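You operate a simulated robot arm through the tools that you are given. There is no shell and no other tool. Be economical: measure what you need, move in short steps, check, and stop when the job is done.

Carry out the task below with a simulated robot arm. There is one attempt and no reset: what you move stays moved.

## Task
Fix the loose handle of the sink door.
Fine: tighten both wing nuts inside the door, then shut it.

Only the result counts: the job must be done as asked and must still hold three seconds after the hand-in. Knocking over, shifting, dropping, spilling or breaking anything else fails it.

## Robot
A 7-joint arm with a three-finger gripper on a trunk, on a base that drives. Base frame: it is fixed to the floor where the robot stands at the start and does not move with it; the origin is under the middle of the robot, x ahead of it, y to its left, z up. Units: mm, degrees, N and s.
Its first joint turns from -166.0 to 166.0 degrees. Places, roughly: bottom wing nut [900, 0, 600]; catch screw [600, 700, 700]; hinge screw [400, -900, 100]; pipe nut [1000, 100, 500]; sink door [800, 200, 400]; top wing nut [900, 0, 600]; trap nut [900, 300, 500]. Payload 2.69 kg.
The TCP is the grasp point between the finger pads, 29 mm short of the fingertips. In the tool frame z runs along the fingers and y along their closing line. The gripper opens to 120 mm. The gripper's body begins 78 mm behind the TCP.
Orientation is that of the tool frame in the base frame, as a unit quaternion [x, y, z, w]. With the fingers straight down and closing along the base's y, the tool's x points along the base's -x, its y along +y and its z along -z.

## Interface
- The arm moves only by the tool send_rows. Its arguments are lists of equal length, an entry for each row: "delta_pos": the shift along the base's x, y, z in mm, a list of three; "rot": the turn, a rotation vector about the base's x, y, z in degrees, a list of three; "jaw": the opening, from 0 (shut) to 1 (fully open). In form: {"delta_pos": [[x, y, z], ...], "rot": [[wx, wy, wz], ...], "jaw": [jaw, ...]}. A call has 1 to 8 rows; each row shifts and turns the commanded pose from where the row before left it. Each row takes 0.2 s and may step no farther than 50 mm and 8.6 degrees from the row before; otherwise, or with a gripper value out of range, the whole call is refused. A pose out of reach is approached as far as the arm can. The call stops where the force on the tool passes 40 N (or 10 N more than at its start, if that is more) or the arm is blocked; 0.2 s more then pass. The fingers move at their own pace and stop on an object; they squeeze with about 29 N. The grip force told is the motor's: it shows also when the fingers shut on nothing. Time passes only in rows, and 0.2 s behind the last, so rows that do not move let the fingers close. It gives the time, the measured TCP pose, the force on the tool (base axes), the opening and the grip force at its end, in the units of the frame above (readings bear some noise), with the torque about the TCP (base axes, N m) and any sound that the robot's microphone picked up.
- Cameras (640 x 400 px; columns grow to the right, rows downward): "scene" is now at [355.9, 174, 995.9]; the picture's right is [-0.27, -0.96, 0.00], its down [-0.87, 0.24, -0.42] and it looks along [0.40, -0.11, -0.91] (base axes); focal length 214 px, centre (320, 200). "wrist" rides on the gripper at [63, 0, -104] in the tool frame; the picture's right is [0.00, 1.00, 0.00], its down [-0.83, 0.00, -0.56] and it looks along [-0.56, 0.00, 0.83] (tool axes); focal length 275 px, centre (320, 200). There is no depth. A picture from a camera that has moved, and an enlarged one, comes with that camera's place and axes in the base frame and with its lens.
- get_image(camera): a new picture of that camera. No time passes.
- lift_body(by): slides the trunk up (or, below 0, down) by that many mm; the arm and the scene camera ride with it, the base frame stays. It gives what a move gives, with no picture.
- base_move(legs): drives the robot by 1 to 6 legs, each [ahead, left, turn to the left] in mm, mm and degrees, along the robot's own axes; the way and the turn of a leg run together, so that a leg with both is an arc; at most 1500 mm and 180 degrees a leg. The arm and the cameras ride along, it lands a little off, and it stops where it bumps. It gives what a move gives.
- aim_head(pan, tilt): turns the head with the scene camera to pan (to the left, within 143 degrees either way) and tilt (down, from -29 to 69), counted from straight ahead of the robot. It gives what a move gives.
- zoom(camera, box): a new picture of the part [left, top, right, bottom] of that camera's present view, enlarged. No time passes.
- close_job(): hands the job in; it is judged then, once.

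Work in short steps. Places have to be worked out from the pictures, the camera data and where the tool is seen: move nearer, look again, correct. Check each grasp and each placing, and mend what went wrong. You have 120 turns and 90 pictures in all, those below and enlarged ones among them. Open the gripper and draw the arm clear of the work before you hand the job in, unless the task says otherwise; then end with one line.

The tools are called after ">>>" as name(argument=value, ...) on one line, values as JSON. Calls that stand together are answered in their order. send_rows: Moves the arm, as the interface text tells. Its arguments: {"type":"object","properties":{"delta_pos":{"type":"array","items":{"type":"array","items":{"type":"number"}}},"rot":{"type":"array","items":{"type":"array","items":{"type":"number"}}},"jaw":{"type":"array","items":{"type":"number"}}},"required":["delta_pos","rot","jaw"]} The other tools are called the same way: lift_body (by) slides the trunk up or down; base_move (legs) drives the base; aim_head (pan, tilt) turns the head that bears the scene camera; get_image (camera) takes a picture; zoom (camera, box) takes an enlarged picture of a part of a camera's view; close_job () hands the job in.

At the start:

```text
time: 0.0
eef_pos: [687.2, -150.8, 882.7]
orientation: [0.0, 1.0, 0.0, 0.0]
ft_force: [0.0, -0.2, 0.6]
torque: [0.01, -0.02, 0.03]
grip_width: 120.2
grip_force: 0.0
trunk travel left (down, up): [-25.0, 561.0]
robot x, y, heading: [-0.9, 0.1, -0.0]
head pan, tilt: [-15.6, 65.1]
```

scene: 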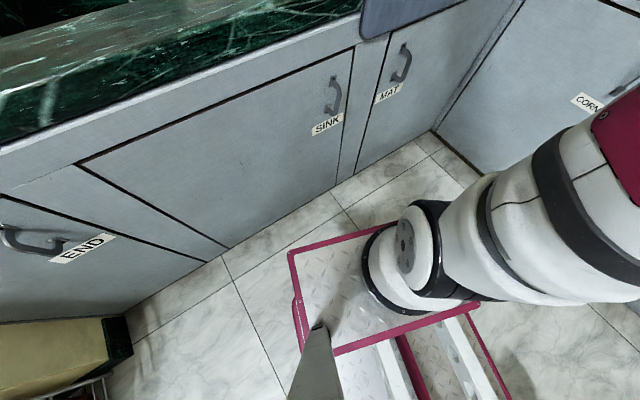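
wrist: 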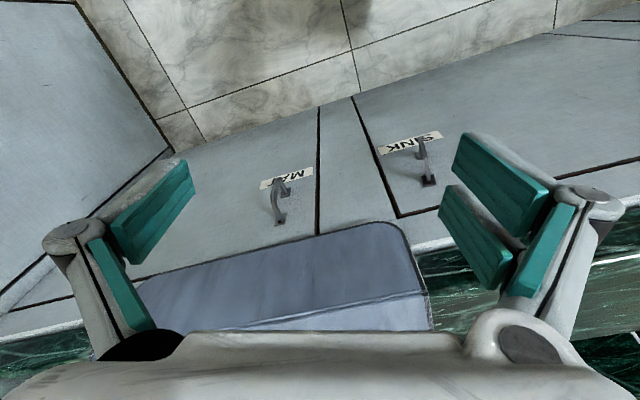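

The pictures show the SINK door with its handle on the right and hinge likely on the left. I tilt the head up for a wider view of the cabinet front.

>>> aim_head(pan=0, tilt=40)

>>> get_image(camera="scene")

>>> zoom(camera="wrist", box=[340, 80, 500, 230])

```text
time: 0.9
eef_pos: [687.4, -150.7, 883.2]
orientation: [-0.001, 1.0, -0.001, 0.0]
ft_force: [0.1, -0.8, -0.7]
torque: [0.03, 0.0, 0.03]
grip_width: 119.8
grip_force: 0.1
trunk travel left (down, up): [-25.0, 561.0]
robot x, y, heading: [-1.0, 1.8, 0.1]
head pan, tilt: [0.0, 40.0]
```

```text
87 pictures are left
camera scene: at [382.6, 190.3, 1028.3], right [0.0, -1.0, 0.0], down [-0.64, 0.0, -0.77], along [0.77, 0.0, -0.64], focal length 214 px, centre (320, 200)
```

scene: 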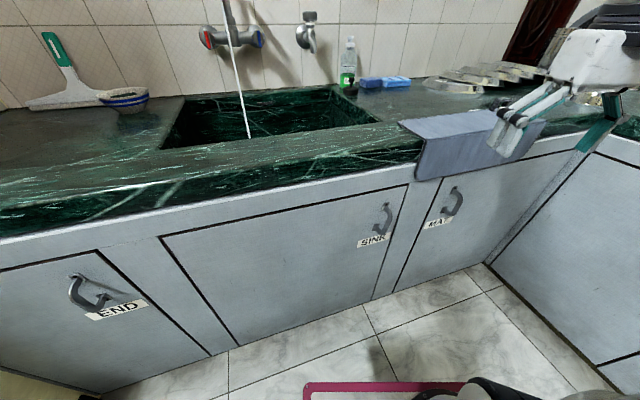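

```text
2.67 times, centred on (420, 155) of wrist
camera zoom: at [622.5, -151.4, 987.3], right [0.0, 1.0, 0.0], down [0.83, 0.0, 0.56], along [0.56, 0.0, -0.83], focal length 734 px, centre (53, 320)
```

zoom: 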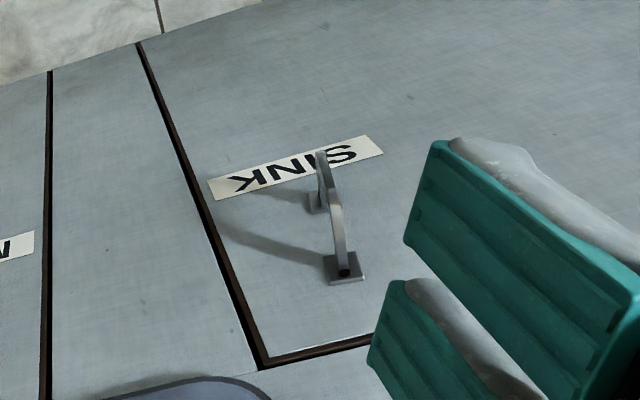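

Triangulating: the door's right edge is near (846,-47), hinge edge near (668,515), its plane turned ~17.6°. Handle feet are near (825,14) at z≈545 and 640. I turn the tool horizontal while backing away from the cabinet.

>>> send_rows(delta_pos=[[-15, 10, -20], [-15, 10, -20], [-15, 10, -20], [-15, 10, -20], [-15, 10, -25], [-15, 10, -25], [-15, 10, -25], [-15, 10, -25]], rot=[[0, -8.5, 0], [0, -8.5, 0], [0, -8.5, 0], [0, -8.5, 0], [0, -8.5, 0], [0, -8.5, 0], [0, -8.5, 0], [0, -8.5, 0]], jaw=[0.6, 0.6, 0.6, 0.6, 0.6, 0.6, 0.6, 0.6])

```text
time: 2.7
eef_pos: [609.2, -171.5, 871.7]
orientation: [-0.001, 0.829, 0.001, 0.559]
ft_force: [-0.8, -0.1, 0.0]
torque: [0.02, 0.01, 0.04]
grip_width: 72.0
grip_force: 0.1
out of reach, approached as far as the arm can: row 5, 6, 7, 8
trunk travel left (down, up): [-25.0, 561.0]
robot x, y, heading: [0.2, -3.9, 0.0]
head pan, tilt: [0.0, 40.0]
```

The arm is too folded here, so I drive the base back 300 mm for room and look again.

>>> base_move(legs=[[-300, 0, 0]])

>>> get_image(camera="scene")

```text
time: 4.7
eef_pos: [309.2, -169.7, 872.9]
orientation: [-0.001, 0.829, 0.0, 0.559]
ft_force: [0.7, 0.2, 1.0]
torque: [0.02, 0.02, 0.0]
grip_width: 71.8
grip_force: 0.1
trunk travel left (down, up): [-25.0, 561.0]
robot x, y, heading: [-301.6, -1.0, 0.2]
head pan, tilt: [0.0, 40.0]
```

```text
85 pictures are left
camera scene: at [81.3, 191.2, 1028.4], right [0.0, -1.0, 0.0], down [-0.64, 0.0, -0.77], along [0.77, 0.0, -0.64], focal length 214 px, centre (320, 200)
```

scene: 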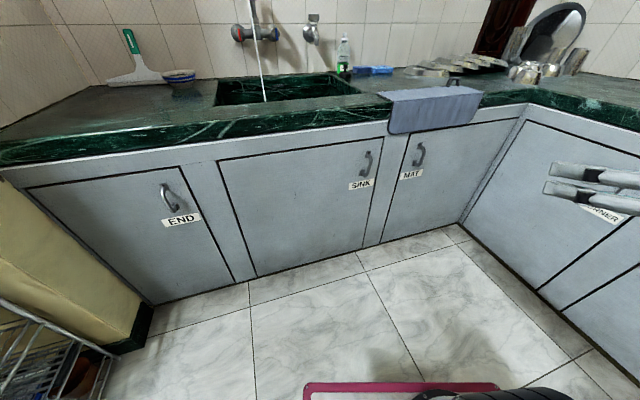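

Now there's room. I continue forward and down toward a pre-grasp, finishing the pitch and yaw.

>>> send_rows(delta_pos=[[20, 15, -32], [20, 15, -32], [20, 15, -32], [20, 15, -32], [30, 15, -32], [36, 15, -30], [36, 15, -30], [36, 15, -30]], rot=[[0, -7.3, 0], [0, -7.3, 0], [0, -7.3, 0], [0, 0, 4.4], [0, 0, 4.4], [0, 0, 4.4], [0, 0, 4.4], [0, 0, 0]], jaw=[0.6, 0.6, 0.6, 0.6, 0.6, 0.6, 0.6, 0.6])

>>> get_image(camera="wrist")

>>> get_image(camera="scene")

```text
time: 6.5
eef_pos: [558.9, -156.4, 714.0]
orientation: [-0.11, 0.699, 0.109, 0.698]
ft_force: [0.9, 0.3, 0.0]
torque: [-0.03, -0.03, 0.03]
grip_width: 71.8
grip_force: 0.1
out of reach, approached as far as the arm can: row 1, 2, 3, 4
trunk travel left (down, up): [-25.0, 561.0]
robot x, y, heading: [-301.0, -1.5, 0.2]
head pan, tilt: [0.0, 40.0]
```

```text
84 pictures are left
camera wrist: at [457.7, -189.8, 650.2], right [-0.31, 0.95, -0.01], down [-0.53, -0.16, 0.83], along [0.79, 0.26, 0.55], focal length 275 px, centre (320, 200)
```

wrist: 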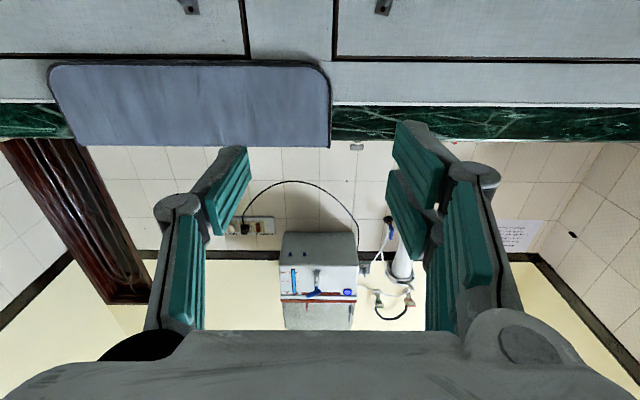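

```text
83 pictures are left
camera scene: at [81.3, 191.0, 1028.4], right [0.0, -1.0, 0.0], down [-0.64, 0.0, -0.77], along [0.77, 0.0, -0.64], focal length 214 px, centre (320, 200)
```

scene: 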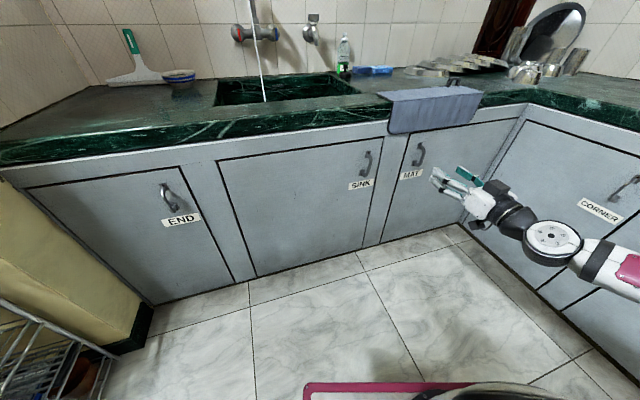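

Orientation is horizontal and facing the door. I shift in front of the handle, about 150 mm short of it.

>>> send_rows(delta_pos=[[20, 25, -31], [20, 30, -31], [25, 32, -31], [36, 31, -31]], rot=[[0, 0, 0], [0, 0, 0], [0, 0, 0], [0, 0, 0]], jaw=[0.5, 0.5, 0.5, 0.5])

>>> get_image(camera="wrist")

>>> zoom(camera="scene", box=[300, 110, 460, 210])

```text
refused: row 3 steps farther than a row can; nothing moved
```

```text
82 pictures are left
camera wrist: at [457.7, -189.8, 650.2], right [-0.31, 0.95, -0.01], down [-0.53, -0.16, 0.83], along [0.79, 0.26, 0.55], focal length 275 px, centre (320, 200)
```

wrist: 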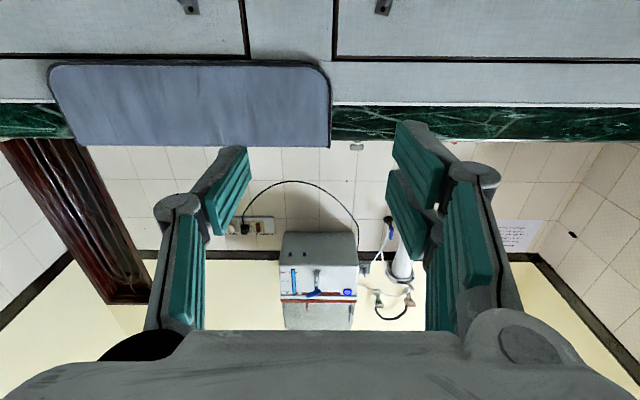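

```text
4.00 times, centred on (380, 160) of scene
camera zoom: at [81.3, 191.0, 1028.4], right [0.0, -1.0, 0.0], down [-0.64, 0.0, -0.77], along [0.77, 0.0, -0.64], focal length 858 px, centre (80, 360)
```

zoom: 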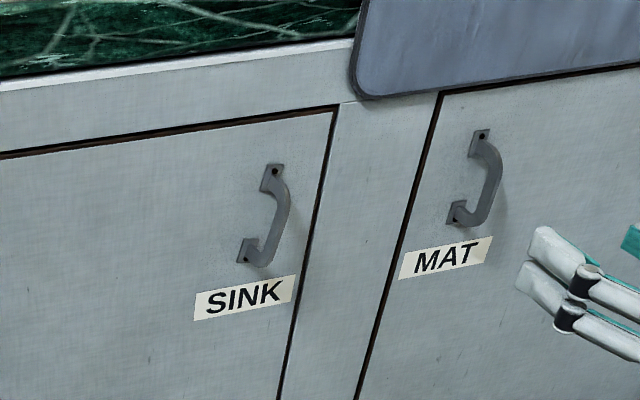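

Handle refined: feet near (831,5,634) and (826,20,556), bar roughly at (788,0,597). I move to about 100 mm in front of it.

>>> send_rows(delta_pos=[[25, 25, -23], [25, 25, -23], [27, 25, -23], [27, 25, -23], [27, 26, -24]], rot=[[0, 0, 0], [0, 0, 0], [0, 0, 0], [0, 0, 0], [0, 0, 0]], jaw=[0.5, 0.5, 0.5, 0.5, 0.5])

>>> get_image(camera="wrist")

>>> zoom(camera="scene", box=[300, 110, 460, 210])

```text
time: 7.7
eef_pos: [692.2, -33.4, 598.6]
orientation: [-0.109, 0.699, 0.109, 0.698]
ft_force: [-0.8, -1.1, -0.2]
torque: [-0.01, -0.01, -0.01]
grip_width: 60.1
grip_force: 0.0
trunk travel left (down, up): [-25.0, 561.0]
robot x, y, heading: [-302.4, -1.3, 0.1]
head pan, tilt: [0.0, 40.0]
```

```text
80 pictures are left
camera wrist: at [591.1, -65.8, 535.4], right [-0.3, 0.95, -0.01], down [-0.53, -0.16, 0.83], along [0.79, 0.26, 0.55], focal length 275 px, centre (320, 200)
```

wrist: 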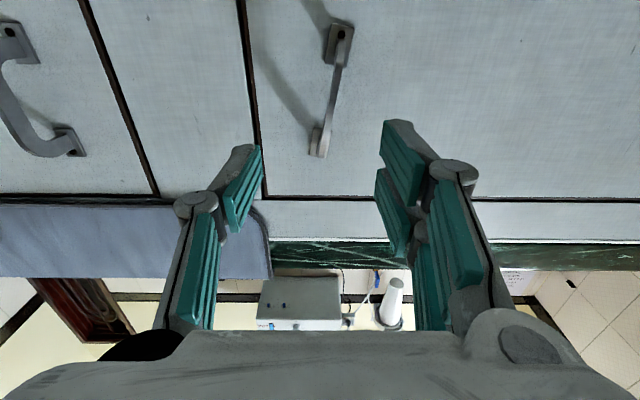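

```text
4.00 times, centred on (380, 160) of scene
camera zoom: at [81.3, 190.8, 1028.4], right [0.0, -1.0, 0.0], down [-0.64, 0.0, -0.77], along [0.77, 0.0, -0.64], focal length 858 px, centre (80, 360)
```

zoom: 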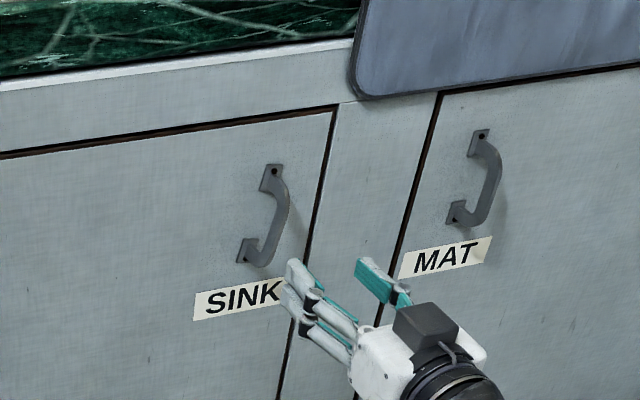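

The handle bar lies ~9 mm left of the tool axis and ~100 mm ahead, centre z≈588. I approach with the jaws open and then close on it.

>>> send_rows(delta_pos=[[20, 14, -9], [22, 7, 0], [22, 7, 0], [22, 7, 0], [0, 0, 0], [0, 0, 0]], rot=[[0, 0, 0], [0, 0, 0], [0, 0, 0], [0, 0, 0], [0, 0, 0], [0, 0, 0]], jaw=[0.5, 0.5, 0.5, 0.5, 0.5, 0.5])

>>> get_image(camera="wrist")

>>> zoom(camera="scene", box=[300, 110, 460, 210])

```text
time: 9.1
eef_pos: [778.5, 1.6, 592.0]
orientation: [-0.111, 0.699, 0.11, 0.697]
ft_force: [0.0, -0.4, 0.1]
torque: [0.01, -0.03, -0.02]
grip_width: 59.9
grip_force: 0.1
trunk travel left (down, up): [-25.0, 561.0]
robot x, y, heading: [-299.5, 2.0, 0.0]
head pan, tilt: [0.0, 40.0]
```

```text
78 pictures are left
camera wrist: at [677.0, -30.5, 527.3], right [-0.31, 0.95, -0.01], down [-0.53, -0.17, 0.83], along [0.79, 0.26, 0.55], focal length 275 px, centre (320, 200)
```

wrist: 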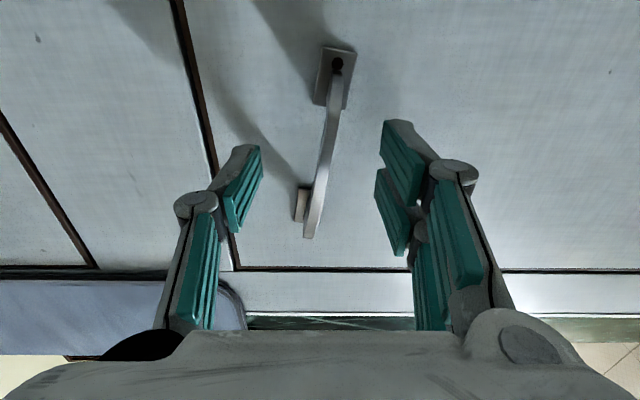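

```text
4.00 times, centred on (380, 160) of scene
camera zoom: at [81.3, 191.2, 1028.4], right [0.0, -1.0, 0.0], down [-0.64, 0.0, -0.77], along [0.77, 0.0, -0.64], focal length 858 px, centre (80, 360)
```

zoom: 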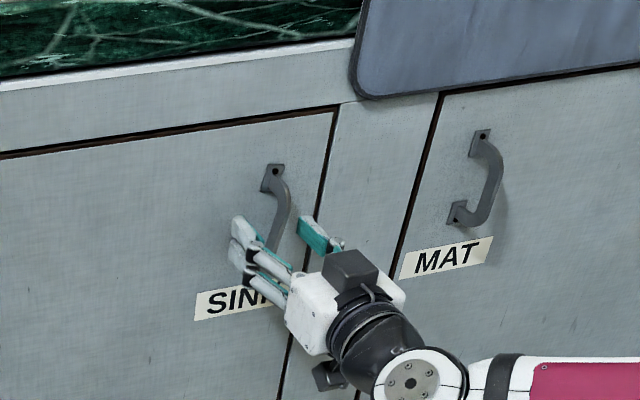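

The bar is between the fingers. I close on it with still rows.

>>> send_rows(delta_pos=[[0, 0, 0], [0, 0, 0], [0, 0, 0]], rot=[[0, 0, 0], [0, 0, 0], [0, 0, 0]], jaw=[0.2, 0, 0])

>>> get_image(camera="wrist")

```text
time: 9.9
eef_pos: [779.6, -4.3, 591.2]
orientation: [-0.107, 0.7, 0.106, 0.698]
ft_force: [7.5, -27.3, -1.2]
torque: [0.11, 0.04, -0.4]
grip_width: 10.3
grip_force: 37.1
trunk travel left (down, up): [-25.0, 561.0]
robot x, y, heading: [-303.6, -0.2, 0.4]
head pan, tilt: [0.0, 40.0]
```

```text
76 pictures are left
camera wrist: at [678.0, -35.3, 527.2], right [-0.3, 0.95, -0.01], down [-0.53, -0.16, 0.83], along [0.79, 0.25, 0.55], focal length 275 px, centre (320, 200)
```

wrist: 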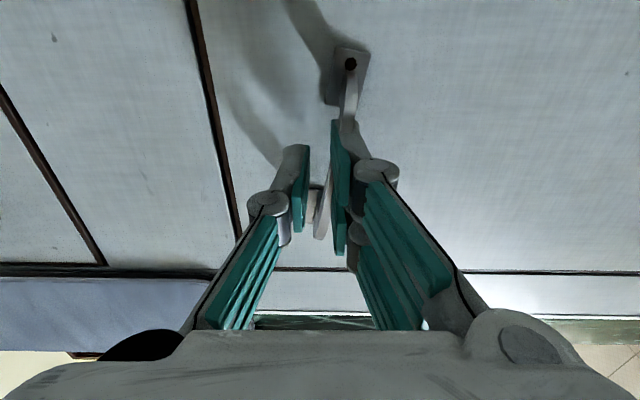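

Held at 10 mm with a sideways preload. I relieve that and pull the first few degrees along the door's arc.

>>> send_rows(delta_pos=[[1.5, -4, 0], [-9, -2, 0], [-9, -2, 0]], rot=[[0, 0, 0], [0, 0, -1], [0, 0, -1]], jaw=[0, 0, 0])

>>> get_image(camera="scene")

```text
time: 10.7
eef_pos: [762.1, -7.6, 590.2]
orientation: [-0.098, 0.701, 0.096, 0.7]
ft_force: [6.6, -24.6, -0.9]
torque: [0.15, -0.02, -0.33]
grip_width: 10.1
grip_force: 36.9
trunk travel left (down, up): [-25.0, 561.0]
robot x, y, heading: [-301.5, 1.5, 0.3]
head pan, tilt: [0.0, 40.0]
```

```text
75 pictures are left
camera scene: at [81.4, 190.8, 1028.4], right [0.0, -1.0, 0.0], down [-0.64, 0.0, -0.77], along [0.77, 0.0, -0.64], focal length 214 px, centre (320, 200)
```

scene: 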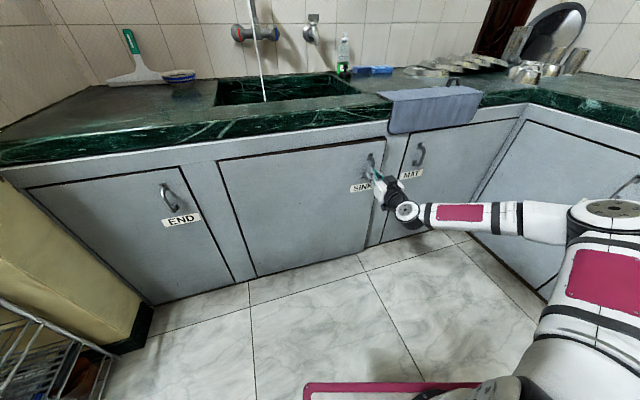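

The door opens smoothly. I add sideways relief and pull 12° more.

>>> send_rows(delta_pos=[[0, -6, 0], [-36.7, -5.3, 0], [-37, -2.7, 0], [-37, 0, 0]], rot=[[0, 0, 0], [0, 0, -4], [0, 0, -4], [0, 0, -4]], jaw=[0, 0, 0, 0])

>>> get_image(camera="scene")

```text
time: 11.7
eef_pos: [648.2, -17.1, 590.8]
orientation: [-0.026, 0.708, 0.026, 0.705]
ft_force: [-0.6, 11.6, -5.5]
torque: [0.07, 0.03, 0.12]
grip_width: 10.2
grip_force: 37.1
trunk travel left (down, up): [-25.0, 561.0]
robot x, y, heading: [-300.9, -1.2, 0.1]
head pan, tilt: [0.0, 40.0]
```

```text
74 pictures are left
camera scene: at [81.5, 191.6, 1028.2], right [0.0, -1.0, 0.0], down [-0.64, 0.0, -0.77], along [0.77, 0.0, -0.64], focal length 214 px, centre (320, 200)
```

scene: 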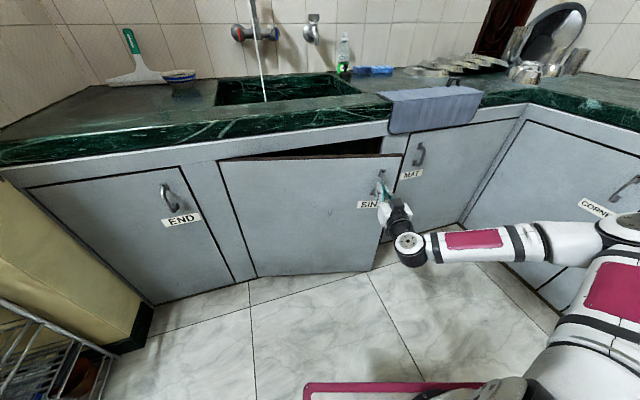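

The door is ~14° open. Before opening wider I check the robot's own footprint with the head tilted down.

>>> aim_head(pan=0, tilt=69)

>>> get_image(camera="scene")

>>> aim_head(pan=-70, tilt=60)

>>> get_image(camera="scene")

```text
time: 12.7
eef_pos: [648.2, -16.4, 590.7]
orientation: [-0.028, 0.708, 0.027, 0.705]
ft_force: [-0.3, 30.6, -9.3]
torque: [0.13, 0.01, 0.39]
grip_width: 10.2
grip_force: 37.1
trunk travel left (down, up): [-25.0, 561.0]
robot x, y, heading: [-301.0, -1.3, 0.2]
head pan, tilt: [0.0, 68.8]
```

```text
73 pictures are left
camera scene: at [52.5, 191.8, 992.1], right [0.0, -1.0, 0.0], down [-0.93, 0.0, -0.36], along [0.36, 0.0, -0.93], focal length 214 px, centre (320, 200)
```

scene: 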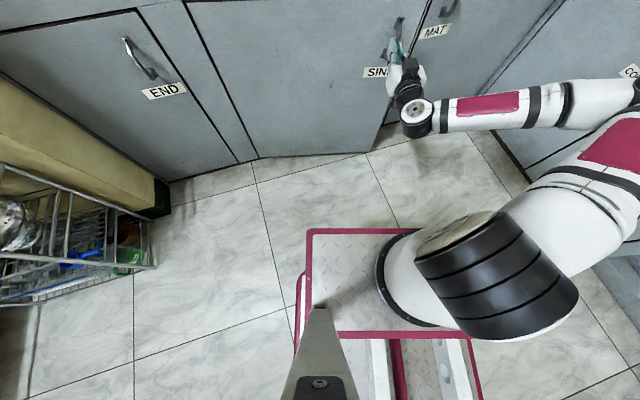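

```text
time: 14.1
eef_pos: [649.2, -16.8, 591.2]
orientation: [-0.027, 0.709, 0.026, 0.704]
ft_force: [0.2, 34.6, -5.9]
torque: [0.12, 0.02, 0.46]
grip_width: 10.4
grip_force: 37.7
trunk travel left (down, up): [-25.0, 561.0]
robot x, y, heading: [-299.9, -1.0, 0.1]
head pan, tilt: [-70.0, 60.0]
```

```text
72 pictures are left
camera scene: at [19.6, 128.9, 1001.5], right [-0.94, -0.35, 0.0], down [-0.3, 0.81, -0.5], along [0.17, -0.47, -0.87], focal length 214 px, centre (320, 200)
```

scene: 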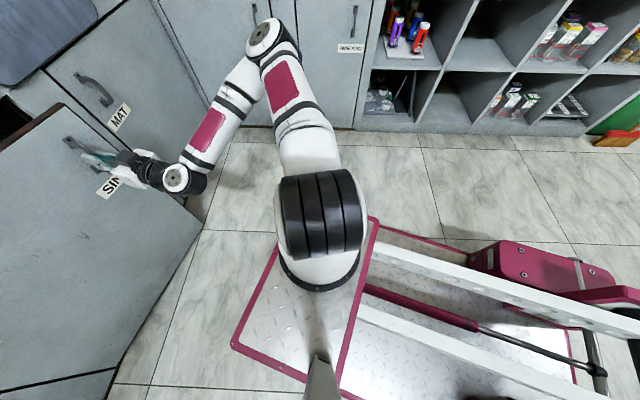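

The arm sits on a front platform (its base near (80,-40)). A side force of +y has built up, so I relieve it and continue along the arc by ~16°.

>>> send_rows(delta_pos=[[0, 5, 0], [-37.1, 2.7, 0], [-36.8, 5.2, 0], [-36.3, 7.8, 0], [-35.7, 10.3, 0]], rot=[[0, 0, 0], [0, 0, -4], [0, 0, -4], [0, 0, -4], [0, 0, -4]], jaw=[0, 0, 0, 0, 0])

>>> aim_head(pan=-20, tilt=50)

>>> get_image(camera="scene")

```text
time: 15.1
eef_pos: [552.3, -5.1, 589.1]
orientation: [0.054, 0.7, -0.055, 0.71]
ft_force: [-0.4, -1.7, 8.9]
torque: [-0.08, -0.43, -0.08]
grip_width: 10.4
grip_force: 38.3
out of reach, approached as far as the arm can: row 4, 5
trunk travel left (down, up): [-25.0, 561.0]
robot x, y, heading: [-299.9, 0.6, 0.1]
head pan, tilt: [-70.0, 60.0]
stopped in row 5: the force on the tool passed its limit at 52 N (the readings are from after the stop); the commanded pose is now the measured one
```

```text
time: 16.3
eef_pos: [551.1, -4.5, 590.1]
orientation: [0.054, 0.7, -0.055, 0.71]
ft_force: [-2.5, -5.0, 20.0]
torque: [0.01, -0.71, -0.08]
grip_width: 10.2
grip_force: 37.0
trunk travel left (down, up): [-25.0, 561.0]
robot x, y, heading: [-301.2, -0.9, 0.2]
head pan, tilt: [-20.0, 50.0]
```

```text
71 pictures are left
camera scene: at [68.2, 164.1, 1014.5], right [-0.34, -0.94, 0.0], down [-0.72, 0.26, -0.64], along [0.6, -0.22, -0.77], focal length 214 px, centre (320, 200)
```

scene: 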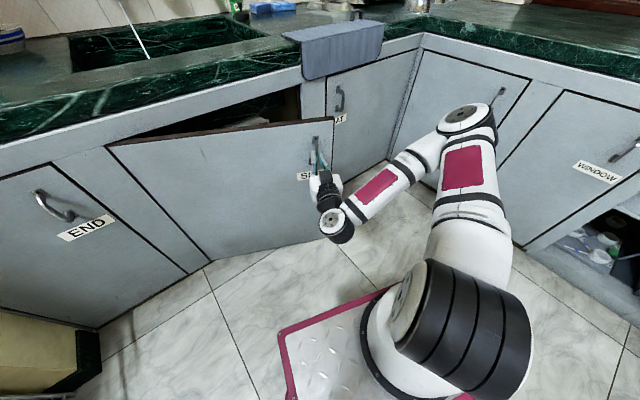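

The arm is at its fold limit with the door ~25° open, enough to reach behind the edge. I release the handle, then back the base off.

>>> send_rows(delta_pos=[[0, 0, 0], [0, 0, 0], [0, 0, 0]], rot=[[0, 0, 0], [0, 0, 0], [0, 0, 0]], jaw=[0.3, 0.5, 0.5])

>>> base_move(legs=[[-130, 20, 0]])

>>> get_image(camera="scene")

>>> get_image(camera="wrist")

```text
time: 17.1
eef_pos: [551.5, -3.8, 587.0]
orientation: [0.053, 0.701, -0.055, 0.709]
ft_force: [-0.5, -0.2, -0.6]
torque: [0.0, -0.01, 0.0]
grip_width: 60.1
grip_force: 0.1
trunk travel left (down, up): [-25.0, 561.0]
robot x, y, heading: [-299.6, 0.0, 0.1]
head pan, tilt: [-20.0, 50.0]
```

```text
time: 18.4
eef_pos: [419.0, 15.7, 588.3]
orientation: [0.053, 0.701, -0.055, 0.71]
ft_force: [0.2, -0.5, 0.4]
torque: [-0.02, -0.04, 0.01]
grip_width: 60.0
grip_force: 0.1
trunk travel left (down, up): [-25.0, 561.0]
robot x, y, heading: [-436.1, 17.7, 0.4]
head pan, tilt: [-20.0, 50.0]
```

```text
70 pictures are left
camera scene: at [-62.9, 184.2, 1014.2], right [-0.34, -0.94, 0.0], down [-0.72, 0.26, -0.64], along [0.6, -0.22, -0.77], focal length 214 px, centre (320, 200)
```

scene: 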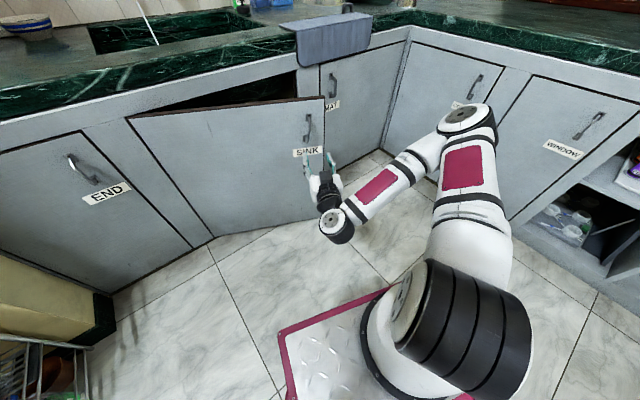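

```text
69 pictures are left
camera wrist: at [315.6, 31.1, 523.3], right [0.15, 0.99, -0.01], down [-0.56, 0.09, 0.82], along [0.82, -0.12, 0.57], focal length 275 px, centre (320, 200)
```

wrist: 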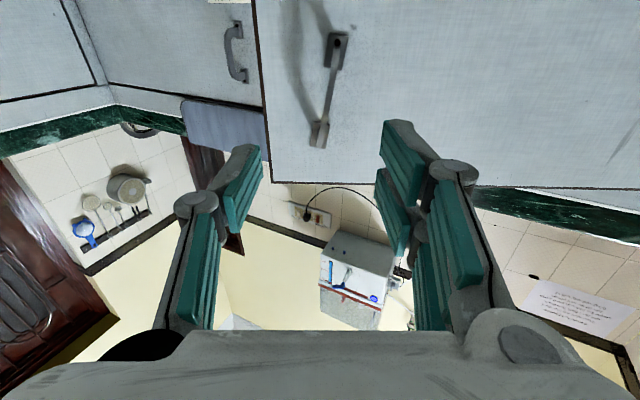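

Door stays at ~25° open. I move the base right and slightly ahead so the arm can reach around the door's free edge.

>>> base_move(legs=[[0, -190, 0], [80, 0, 0]])

>>> get_image(camera="scene")

```text
time: 20.6
eef_pos: [499.2, -176.0, 587.8]
orientation: [0.052, 0.701, -0.054, 0.709]
ft_force: [0.1, -0.1, -0.7]
torque: [0.0, -0.01, 0.01]
grip_width: 60.0
grip_force: 0.0
trunk travel left (down, up): [-25.0, 561.0]
robot x, y, heading: [-351.8, -173.4, 0.2]
head pan, tilt: [-20.0, 50.0]
```

```text
68 pictures are left
camera scene: at [17.7, -7.6, 1014.2], right [-0.34, -0.94, 0.0], down [-0.72, 0.26, -0.64], along [0.6, -0.22, -0.77], focal length 214 px, centre (320, 200)
```

scene: 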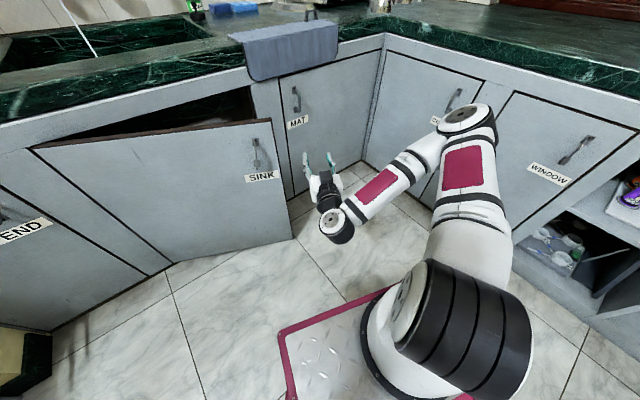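

Door free edge measured at (592,-66). I swing the tool's yaw toward the left with closed fingers, staying right of the door edge.

>>> send_rows(delta_pos=[[10, -3, 0], [10, -3, 0], [15, 0, 0], [15, 0, 0], [20, 0, 0], [20, 0, 0], [25, 0, 0], [25, 0, 0]], rot=[[0, 0, 8.5], [0, 0, 8.5], [0, 0, 8.5], [0, 0, 8.5], [0, 0, 8.5], [0, 0, 8.5], [0, 0, 8.5], [0, 0, 8.5]], jaw=[0, 0, 0, 0, 0, 0, 0, 0])

>>> get_image(camera="scene")

```text
time: 22.4
eef_pos: [640.5, -180.7, 587.3]
orientation: [-0.349, 0.611, 0.351, 0.618]
ft_force: [0.2, -0.4, -0.5]
torque: [0.02, -0.01, 0.0]
grip_width: 0.1
grip_force: 28.2
trunk travel left (down, up): [-25.0, 561.0]
robot x, y, heading: [-349.1, -179.2, 0.1]
head pan, tilt: [-20.0, 50.0]
```

```text
67 pictures are left
camera scene: at [17.7, -7.9, 1014.2], right [-0.34, -0.94, 0.0], down [-0.72, 0.26, -0.64], along [0.6, -0.22, -0.77], focal length 214 px, centre (320, 200)
```

scene: 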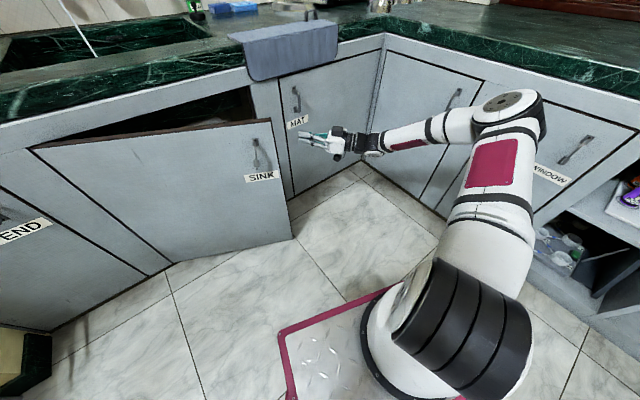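

Tool now at yaw ~59° beside the MAT door. I move left to get the fingers behind the open door's edge.

>>> send_rows(delta_pos=[[15, 36, 0], [10, 37, 0], [0, 37, 0]], rot=[[0, 0, 0], [0, 0, 0], [0, 0, 0]], jaw=[0, 0, 0])

>>> get_image(camera="scene")

>>> get_image(camera="wrist")

```text
time: 23.2
eef_pos: [665.4, -73.3, 587.6]
orientation: [-0.347, 0.611, 0.351, 0.619]
ft_force: [-0.6, 0.1, 0.3]
torque: [0.01, 0.02, 0.01]
grip_width: 0.0
grip_force: 28.8
trunk travel left (down, up): [-25.0, 561.0]
robot x, y, heading: [-351.4, -178.6, 0.4]
head pan, tilt: [-20.0, 50.0]
```

```text
66 pictures are left
camera scene: at [17.8, -7.9, 1014.2], right [-0.34, -0.94, 0.0], down [-0.72, 0.26, -0.64], along [0.6, -0.22, -0.77], focal length 214 px, centre (320, 200)
```

scene: 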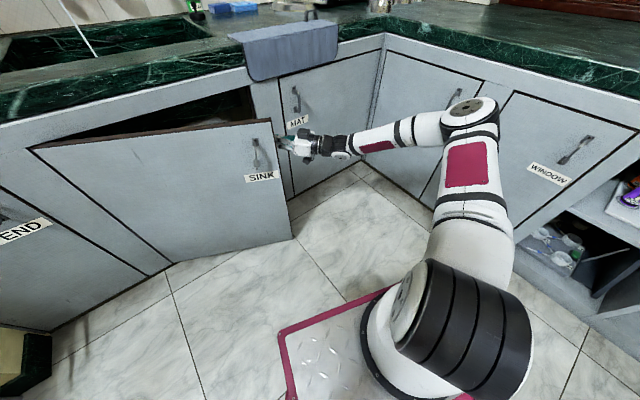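

```text
65 pictures are left
camera wrist: at [610.8, -162.4, 522.3], right [-0.86, 0.51, -0.01], down [-0.29, -0.48, 0.82], along [0.42, 0.71, 0.57], focal length 275 px, centre (320, 200)
```

wrist: 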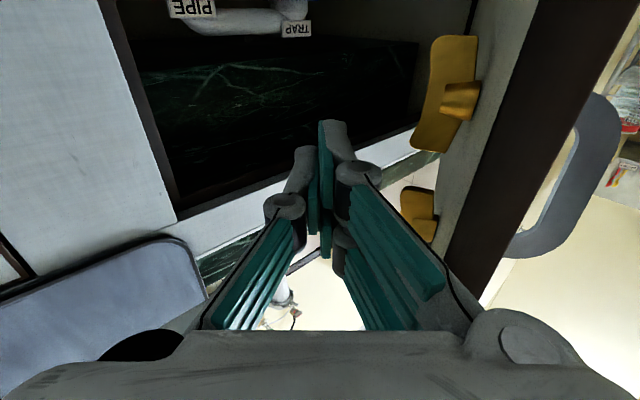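

Large yellow wing nuts are visible on the inner face. I drop below the bottom nut so pushing won't touch it, then pull the door edge toward -x along its arc.

>>> send_rows(delta_pos=[[0, 0, -37], [0, 0, -37], [0, 0, -37]], rot=[[0, 0, 0], [0, 0, 0], [0, 0, 0]], jaw=[0, 0, 0])

>>> send_rows(delta_pos=[[-20, 0, 0], [-25, 0, 0], [-25, 0, 0], [-30, 5, 0], [-30, 5, 0], [-30, 8, 0]], rot=[[0, 0, 2], [0, 0, 2], [0, 0, 2], [0, 0, 2], [0, 0, 2], [0, 0, 2]], jaw=[0, 0, 0, 0, 0, 0])

>>> get_image(camera="scene")

>>> get_image(camera="wrist")

```text
time: 24.0
eef_pos: [666.6, -74.8, 477.1]
orientation: [-0.348, 0.611, 0.35, 0.619]
ft_force: [0.1, 0.2, 0.7]
torque: [0.01, -0.01, 0.04]
grip_width: 0.0
grip_force: 28.3
trunk travel left (down, up): [-25.0, 561.0]
robot x, y, heading: [-356.8, -172.8, 0.2]
head pan, tilt: [-20.0, 50.0]
```

```text
time: 25.4
eef_pos: [505.8, -53.3, 477.6]
orientation: [-0.41, 0.571, 0.413, 0.579]
ft_force: [-0.8, -0.6, 0.2]
torque: [-0.01, 0.0, -0.02]
grip_width: 0.0
grip_force: 28.6
trunk travel left (down, up): [-25.0, 561.0]
robot x, y, heading: [-353.2, -174.1, -0.1]
head pan, tilt: [-20.0, 50.0]
```

```text
64 pictures are left
camera scene: at [17.8, -7.6, 1014.2], right [-0.34, -0.94, 0.0], down [-0.72, 0.26, -0.64], along [0.6, -0.22, -0.77], focal length 214 px, centre (320, 200)
```

scene: 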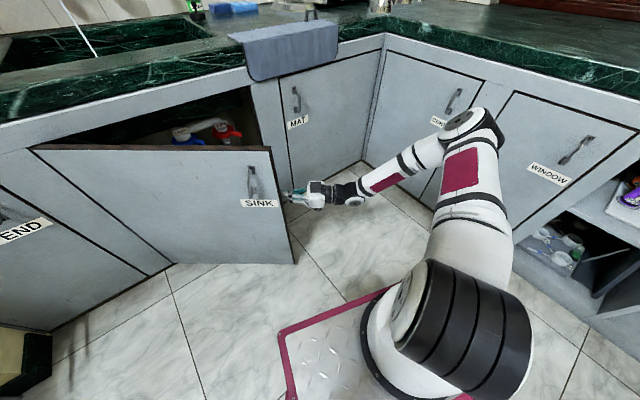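

```text
63 pictures are left
camera wrist: at [471.5, -152.2, 412.9], right [-0.95, 0.32, -0.01], down [-0.19, -0.53, 0.82], along [0.26, 0.78, 0.57], focal length 275 px, centre (320, 200)
```

wrist: 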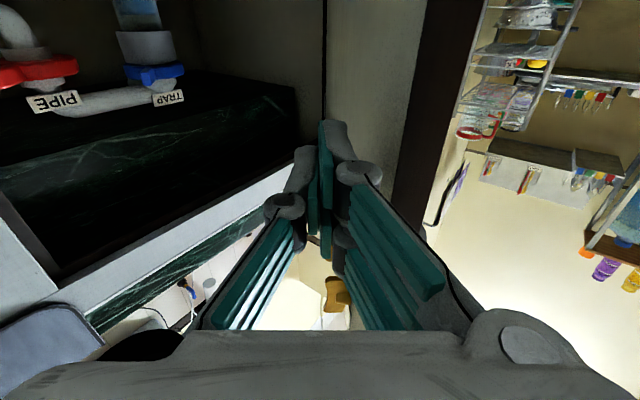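

The door is now ~38° open and follows the fingers. Before backing the base further I check what's behind the robot.

>>> aim_head(pan=143, tilt=45)

>>> get_image(camera="scene")

>>> aim_head(pan=-130, tilt=45)

>>> get_image(camera="scene")

```text
time: 27.9
eef_pos: [507.3, -53.8, 477.7]
orientation: [-0.409, 0.571, 0.413, 0.579]
ft_force: [-0.3, 0.7, 0.3]
torque: [0.01, -0.02, -0.01]
grip_width: 0.0
grip_force: 27.9
trunk travel left (down, up): [-25.0, 561.0]
robot x, y, heading: [-352.3, -168.1, 0.2]
head pan, tilt: [143.0, 45.0]
```

```text
62 pictures are left
camera scene: at [-119.8, 67.3, 1021.1], right [0.6, 0.8, 0.0], down [0.57, -0.42, -0.71], along [-0.57, 0.42, -0.71], focal length 214 px, centre (320, 200)
```

scene: 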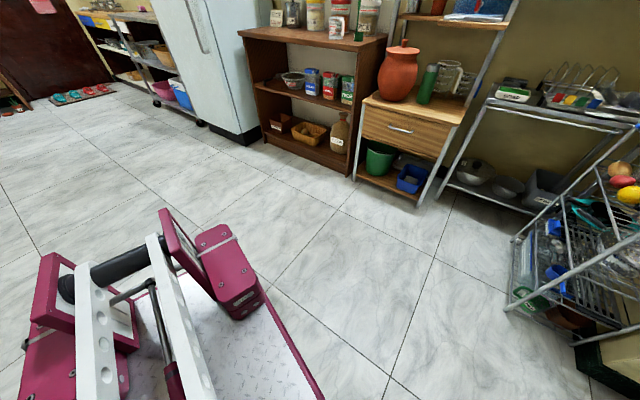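

```text
time: 31.7
eef_pos: [506.4, -54.3, 477.7]
orientation: [-0.41, 0.571, 0.414, 0.579]
ft_force: [0.9, 0.6, 0.2]
torque: [0.02, 0.01, 0.02]
grip_width: 0.0
grip_force: 28.4
trunk travel left (down, up): [-25.0, 561.0]
robot x, y, heading: [-355.2, -174.0, 0.5]
head pan, tilt: [-130.0, 45.0]
```

```text
61 pictures are left
camera scene: at [-106.8, -43.9, 1021.1], right [-0.77, 0.64, 0.0], down [0.45, 0.54, -0.71], along [-0.45, -0.54, -0.71], focal length 214 px, centre (320, 200)
```

scene: 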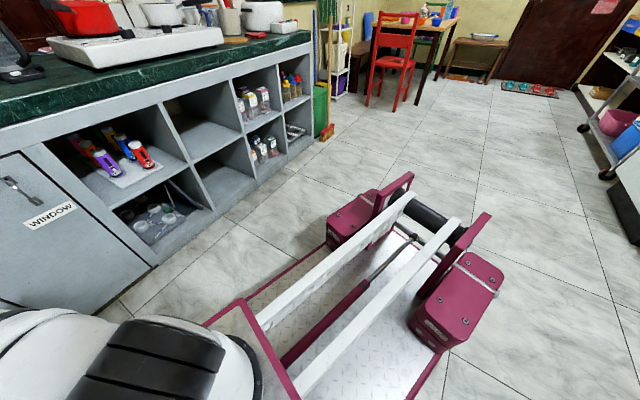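

There's ample space behind. I back the base with the fingers still behind the door edge, so the door is drawn open along its arc.

>>> base_move(legs=[[-143, 63, 0], [-120, 100, 0]])

>>> aim_head(pan=0, tilt=45)

>>> get_image(camera="scene")

```text
time: 34.1
eef_pos: [244.9, 106.0, 477.2]
orientation: [-0.409, 0.572, 0.412, 0.579]
ft_force: [-0.8, 0.5, -0.3]
torque: [0.0, -0.02, 0.02]
grip_width: 0.0
grip_force: 29.0
trunk travel left (down, up): [-25.0, 561.0]
robot x, y, heading: [-610.9, -7.4, 0.1]
head pan, tilt: [-130.0, 45.0]
```

```text
time: 36.2
eef_pos: [244.6, 106.5, 478.0]
orientation: [-0.408, 0.573, 0.412, 0.579]
ft_force: [0.2, 0.4, -1.0]
torque: [-0.05, 0.0, -0.02]
grip_width: 0.0
grip_force: 28.7
trunk travel left (down, up): [-25.0, 561.0]
robot x, y, heading: [-606.5, -12.3, -0.1]
head pan, tilt: [0.0, 45.0]
```

```text
60 pictures are left
camera scene: at [-234.3, 180.9, 1021.1], right [0.0, -1.0, 0.0], down [-0.71, 0.0, -0.71], along [0.71, 0.0, -0.71], focal length 214 px, centre (320, 200)
```

scene: 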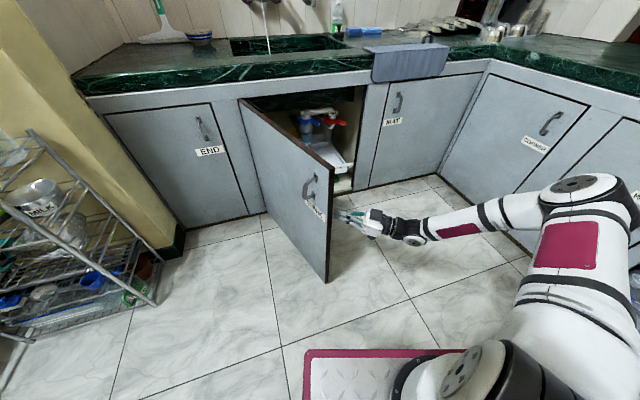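

Door is at ~69°. I continue with the base along the arc toward ~100°.

>>> base_move(legs=[[-89, 129, 0], [-48, 139, 0]])

>>> get_image(camera="scene")

```text
time: 38.5
eef_pos: [107.9, 377.3, 477.5]
orientation: [-0.409, 0.571, 0.413, 0.579]
ft_force: [-0.5, -0.1, 0.7]
torque: [-0.01, 0.01, 0.03]
grip_width: 0.1
grip_force: 28.1
trunk travel left (down, up): [-25.0, 561.0]
robot x, y, heading: [-749.0, 262.2, -0.1]
head pan, tilt: [0.0, 45.0]
```

```text
59 pictures are left
camera scene: at [-372.0, 450.4, 1021.1], right [0.0, -1.0, 0.0], down [-0.71, 0.0, -0.71], along [0.71, 0.0, -0.71], focal length 214 px, centre (320, 200)
```

scene: 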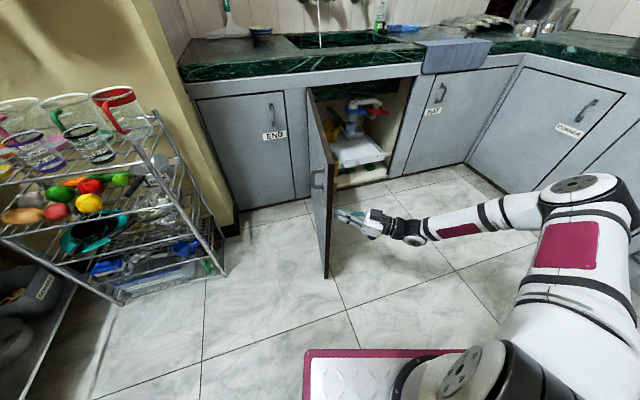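

Door is at ~97°. I drive right to withdraw from the door, then ahead, for a stance facing the inner face.

>>> base_move(legs=[[0, -232, 0], [105, 0, 0]])

>>> send_rows(delta_pos=[[-8, 18, 20], [-8, 18, 20], [-8, 18, 20], [-8, 18, 20]], rot=[[0, 0, 7.3], [0, 0, 7.3], [0, 0, 7.3], [0, 0, 7.3]], jaw=[0.4, 0.4, 0.4, 0.4])

>>> get_image(camera="scene")

>>> get_image(camera="wrist")

```text
time: 41.0
eef_pos: [214.5, 152.9, 477.1]
orientation: [-0.41, 0.571, 0.415, 0.578]
ft_force: [0.2, 0.3, -0.2]
torque: [-0.01, 0.02, 0.01]
grip_width: 0.0
grip_force: 29.3
trunk travel left (down, up): [-25.0, 561.0]
robot x, y, heading: [-642.1, 30.9, 0.3]
head pan, tilt: [0.0, 45.0]
```

```text
time: 42.0
eef_pos: [183.0, 224.7, 556.2]
orientation: [-0.541, 0.448, 0.548, 0.455]
ft_force: [-0.4, -0.7, 0.3]
torque: [-0.01, 0.01, -0.01]
grip_width: 48.0
grip_force: 0.0
trunk travel left (down, up): [-25.0, 561.0]
robot x, y, heading: [-642.8, 31.6, 0.3]
head pan, tilt: [0.0, 45.0]
```

```text
58 pictures are left
camera scene: at [-265.6, 225.1, 1021.1], right [0.0, -1.0, 0.0], down [-0.71, 0.0, -0.71], along [0.71, 0.0, -0.71], focal length 214 px, centre (320, 200)
```

scene: 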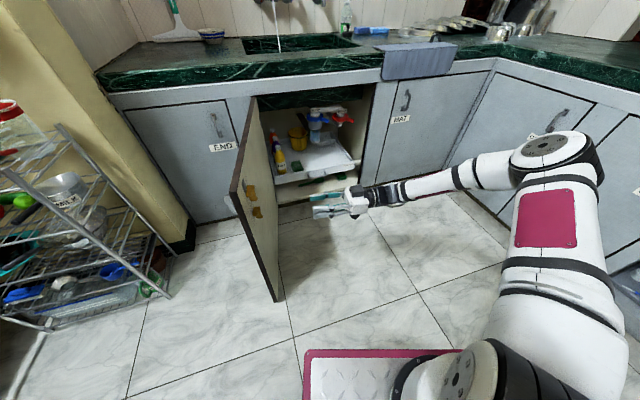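

```text
57 pictures are left
camera wrist: at [200.8, 122.5, 492.3], right [-0.98, -0.18, -0.01], down [0.1, -0.56, 0.82], along [-0.15, 0.81, 0.57], focal length 275 px, centre (320, 200)
```

wrist: 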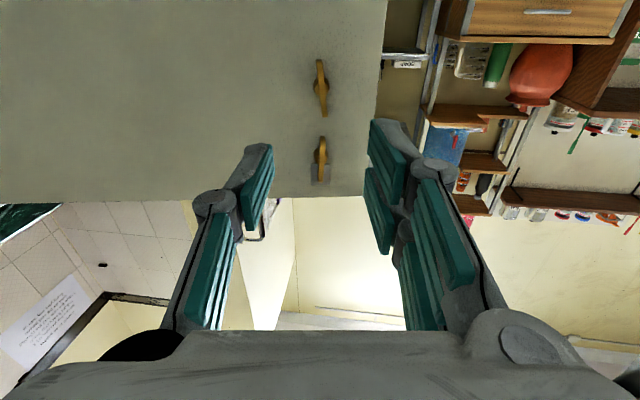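

Both wing nuts are in view on the inner face, wings about vertical. I zoom for detail.

>>> zoom(camera="wrist", box=[240, 40, 400, 200])

>>> zoom(camera="scene", box=[200, 80, 360, 310])

```text
2.50 times, centred on (320, 120) of wrist
camera zoom: at [200.8, 122.5, 492.3], right [-0.98, -0.18, -0.01], down [0.1, -0.56, 0.82], along [-0.15, 0.81, 0.57], focal length 688 px, centre (320, 400)
```

zoom: 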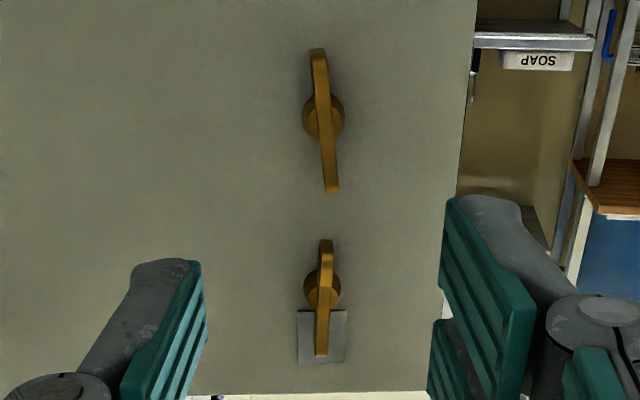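

```text
1.74 times, centred on (280, 195) of scene
camera zoom: at [-265.6, 225.1, 1021.1], right [0.0, -1.0, 0.0], down [-0.71, 0.0, -0.71], along [0.71, 0.0, -0.71], focal length 373 px, centre (390, 209)
```

zoom: 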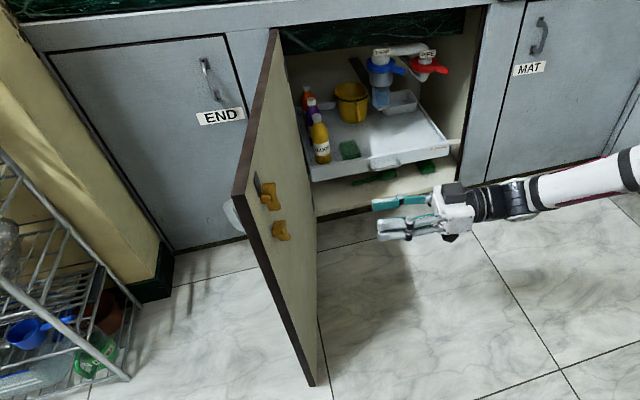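

Bottom nut centre estimated at (148,403,557), top at (148,403,634); the wings are ~55 mm long, near vertical, so horizontally closing fingers fit. I line up with the bottom nut and advance 100 mm.

>>> send_rows(delta_pos=[[-11, 33, 0], [-6, 33, 0], [-6, 33, 0]], rot=[[0, 0, -1.8], [0, 0, 0], [0, 0, 0]], jaw=[0.35, 0.35, 0.35])

>>> get_image(camera="wrist")

>>> zoom(camera="scene", box=[200, 130, 360, 230])

```text
time: 42.8
eef_pos: [162.1, 323.4, 558.0]
orientation: [-0.534, 0.457, 0.54, 0.464]
ft_force: [0.1, -0.1, 0.1]
torque: [0.0, -0.01, 0.02]
grip_width: 42.0
grip_force: 0.1
trunk travel left (down, up): [-25.0, 561.0]
robot x, y, heading: [-643.8, 31.3, 0.3]
head pan, tilt: [0.0, 45.0]
```

```text
54 pictures are left
camera wrist: at [175.8, 220.8, 492.7], right [-0.99, -0.15, -0.01], down [0.08, -0.56, 0.82], along [-0.13, 0.81, 0.57], focal length 275 px, centre (320, 200)
```

wrist: 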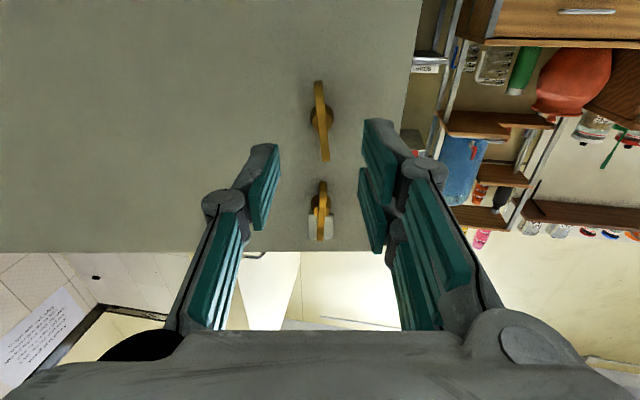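

```text
4.00 times, centred on (280, 180) of scene
camera zoom: at [-265.5, 225.1, 1021.1], right [0.0, -1.0, 0.0], down [-0.71, 0.0, -0.71], along [0.71, 0.0, -0.71], focal length 858 px, centre (480, 280)
```

zoom: 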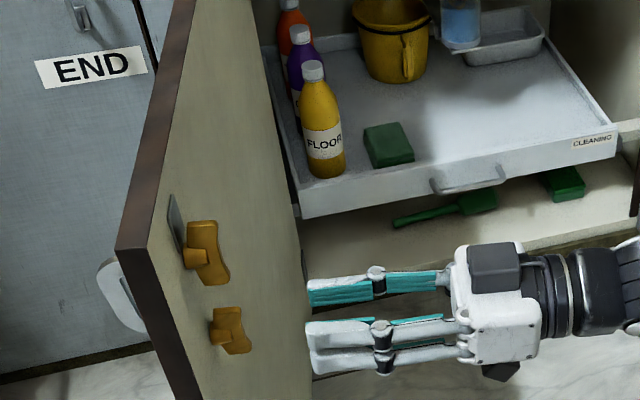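

Two views put the bottom wing at about (145,413,558); the tool axis is aligned. I advance 45 mm with the jaws at 42 mm and check.

>>> send_rows(delta_pos=[[-4, 22, 0], [-4, 22, 0]], rot=[[0, 0, 0], [0, 0, 0]], jaw=[0.35, 0.35])

>>> get_image(camera="wrist")

>>> zoom(camera="scene", box=[200, 130, 360, 230])

```text
time: 43.4
eef_pos: [151.8, 366.3, 557.0]
orientation: [-0.533, 0.457, 0.54, 0.463]
ft_force: [0.5, 0.4, -0.3]
torque: [-0.04, -0.02, -0.02]
grip_width: 42.0
grip_force: 0.1
trunk travel left (down, up): [-25.0, 561.0]
robot x, y, heading: [-643.6, 34.9, 0.1]
head pan, tilt: [0.0, 45.0]
```

```text
52 pictures are left
camera wrist: at [166.4, 264.1, 492.4], right [-0.99, -0.15, -0.01], down [0.08, -0.56, 0.82], along [-0.13, 0.81, 0.57], focal length 275 px, centre (320, 200)
```

wrist: 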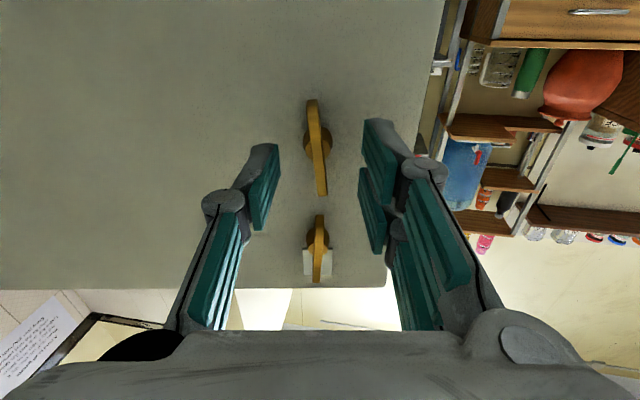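

```text
4.00 times, centred on (280, 180) of scene
camera zoom: at [-265.6, 225.2, 1021.1], right [0.0, -1.0, 0.0], down [-0.71, 0.0, -0.71], along [0.71, 0.0, -0.71], focal length 858 px, centre (480, 280)
```

zoom: 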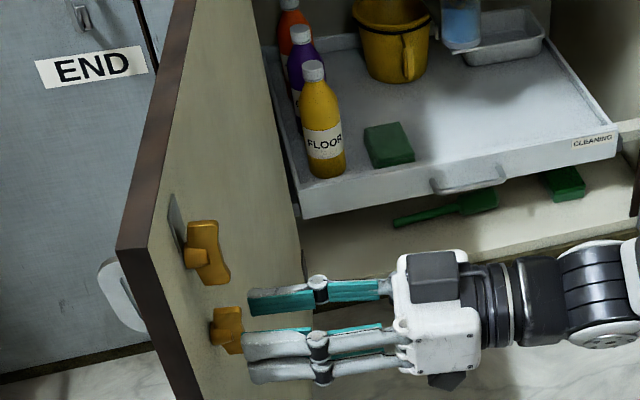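

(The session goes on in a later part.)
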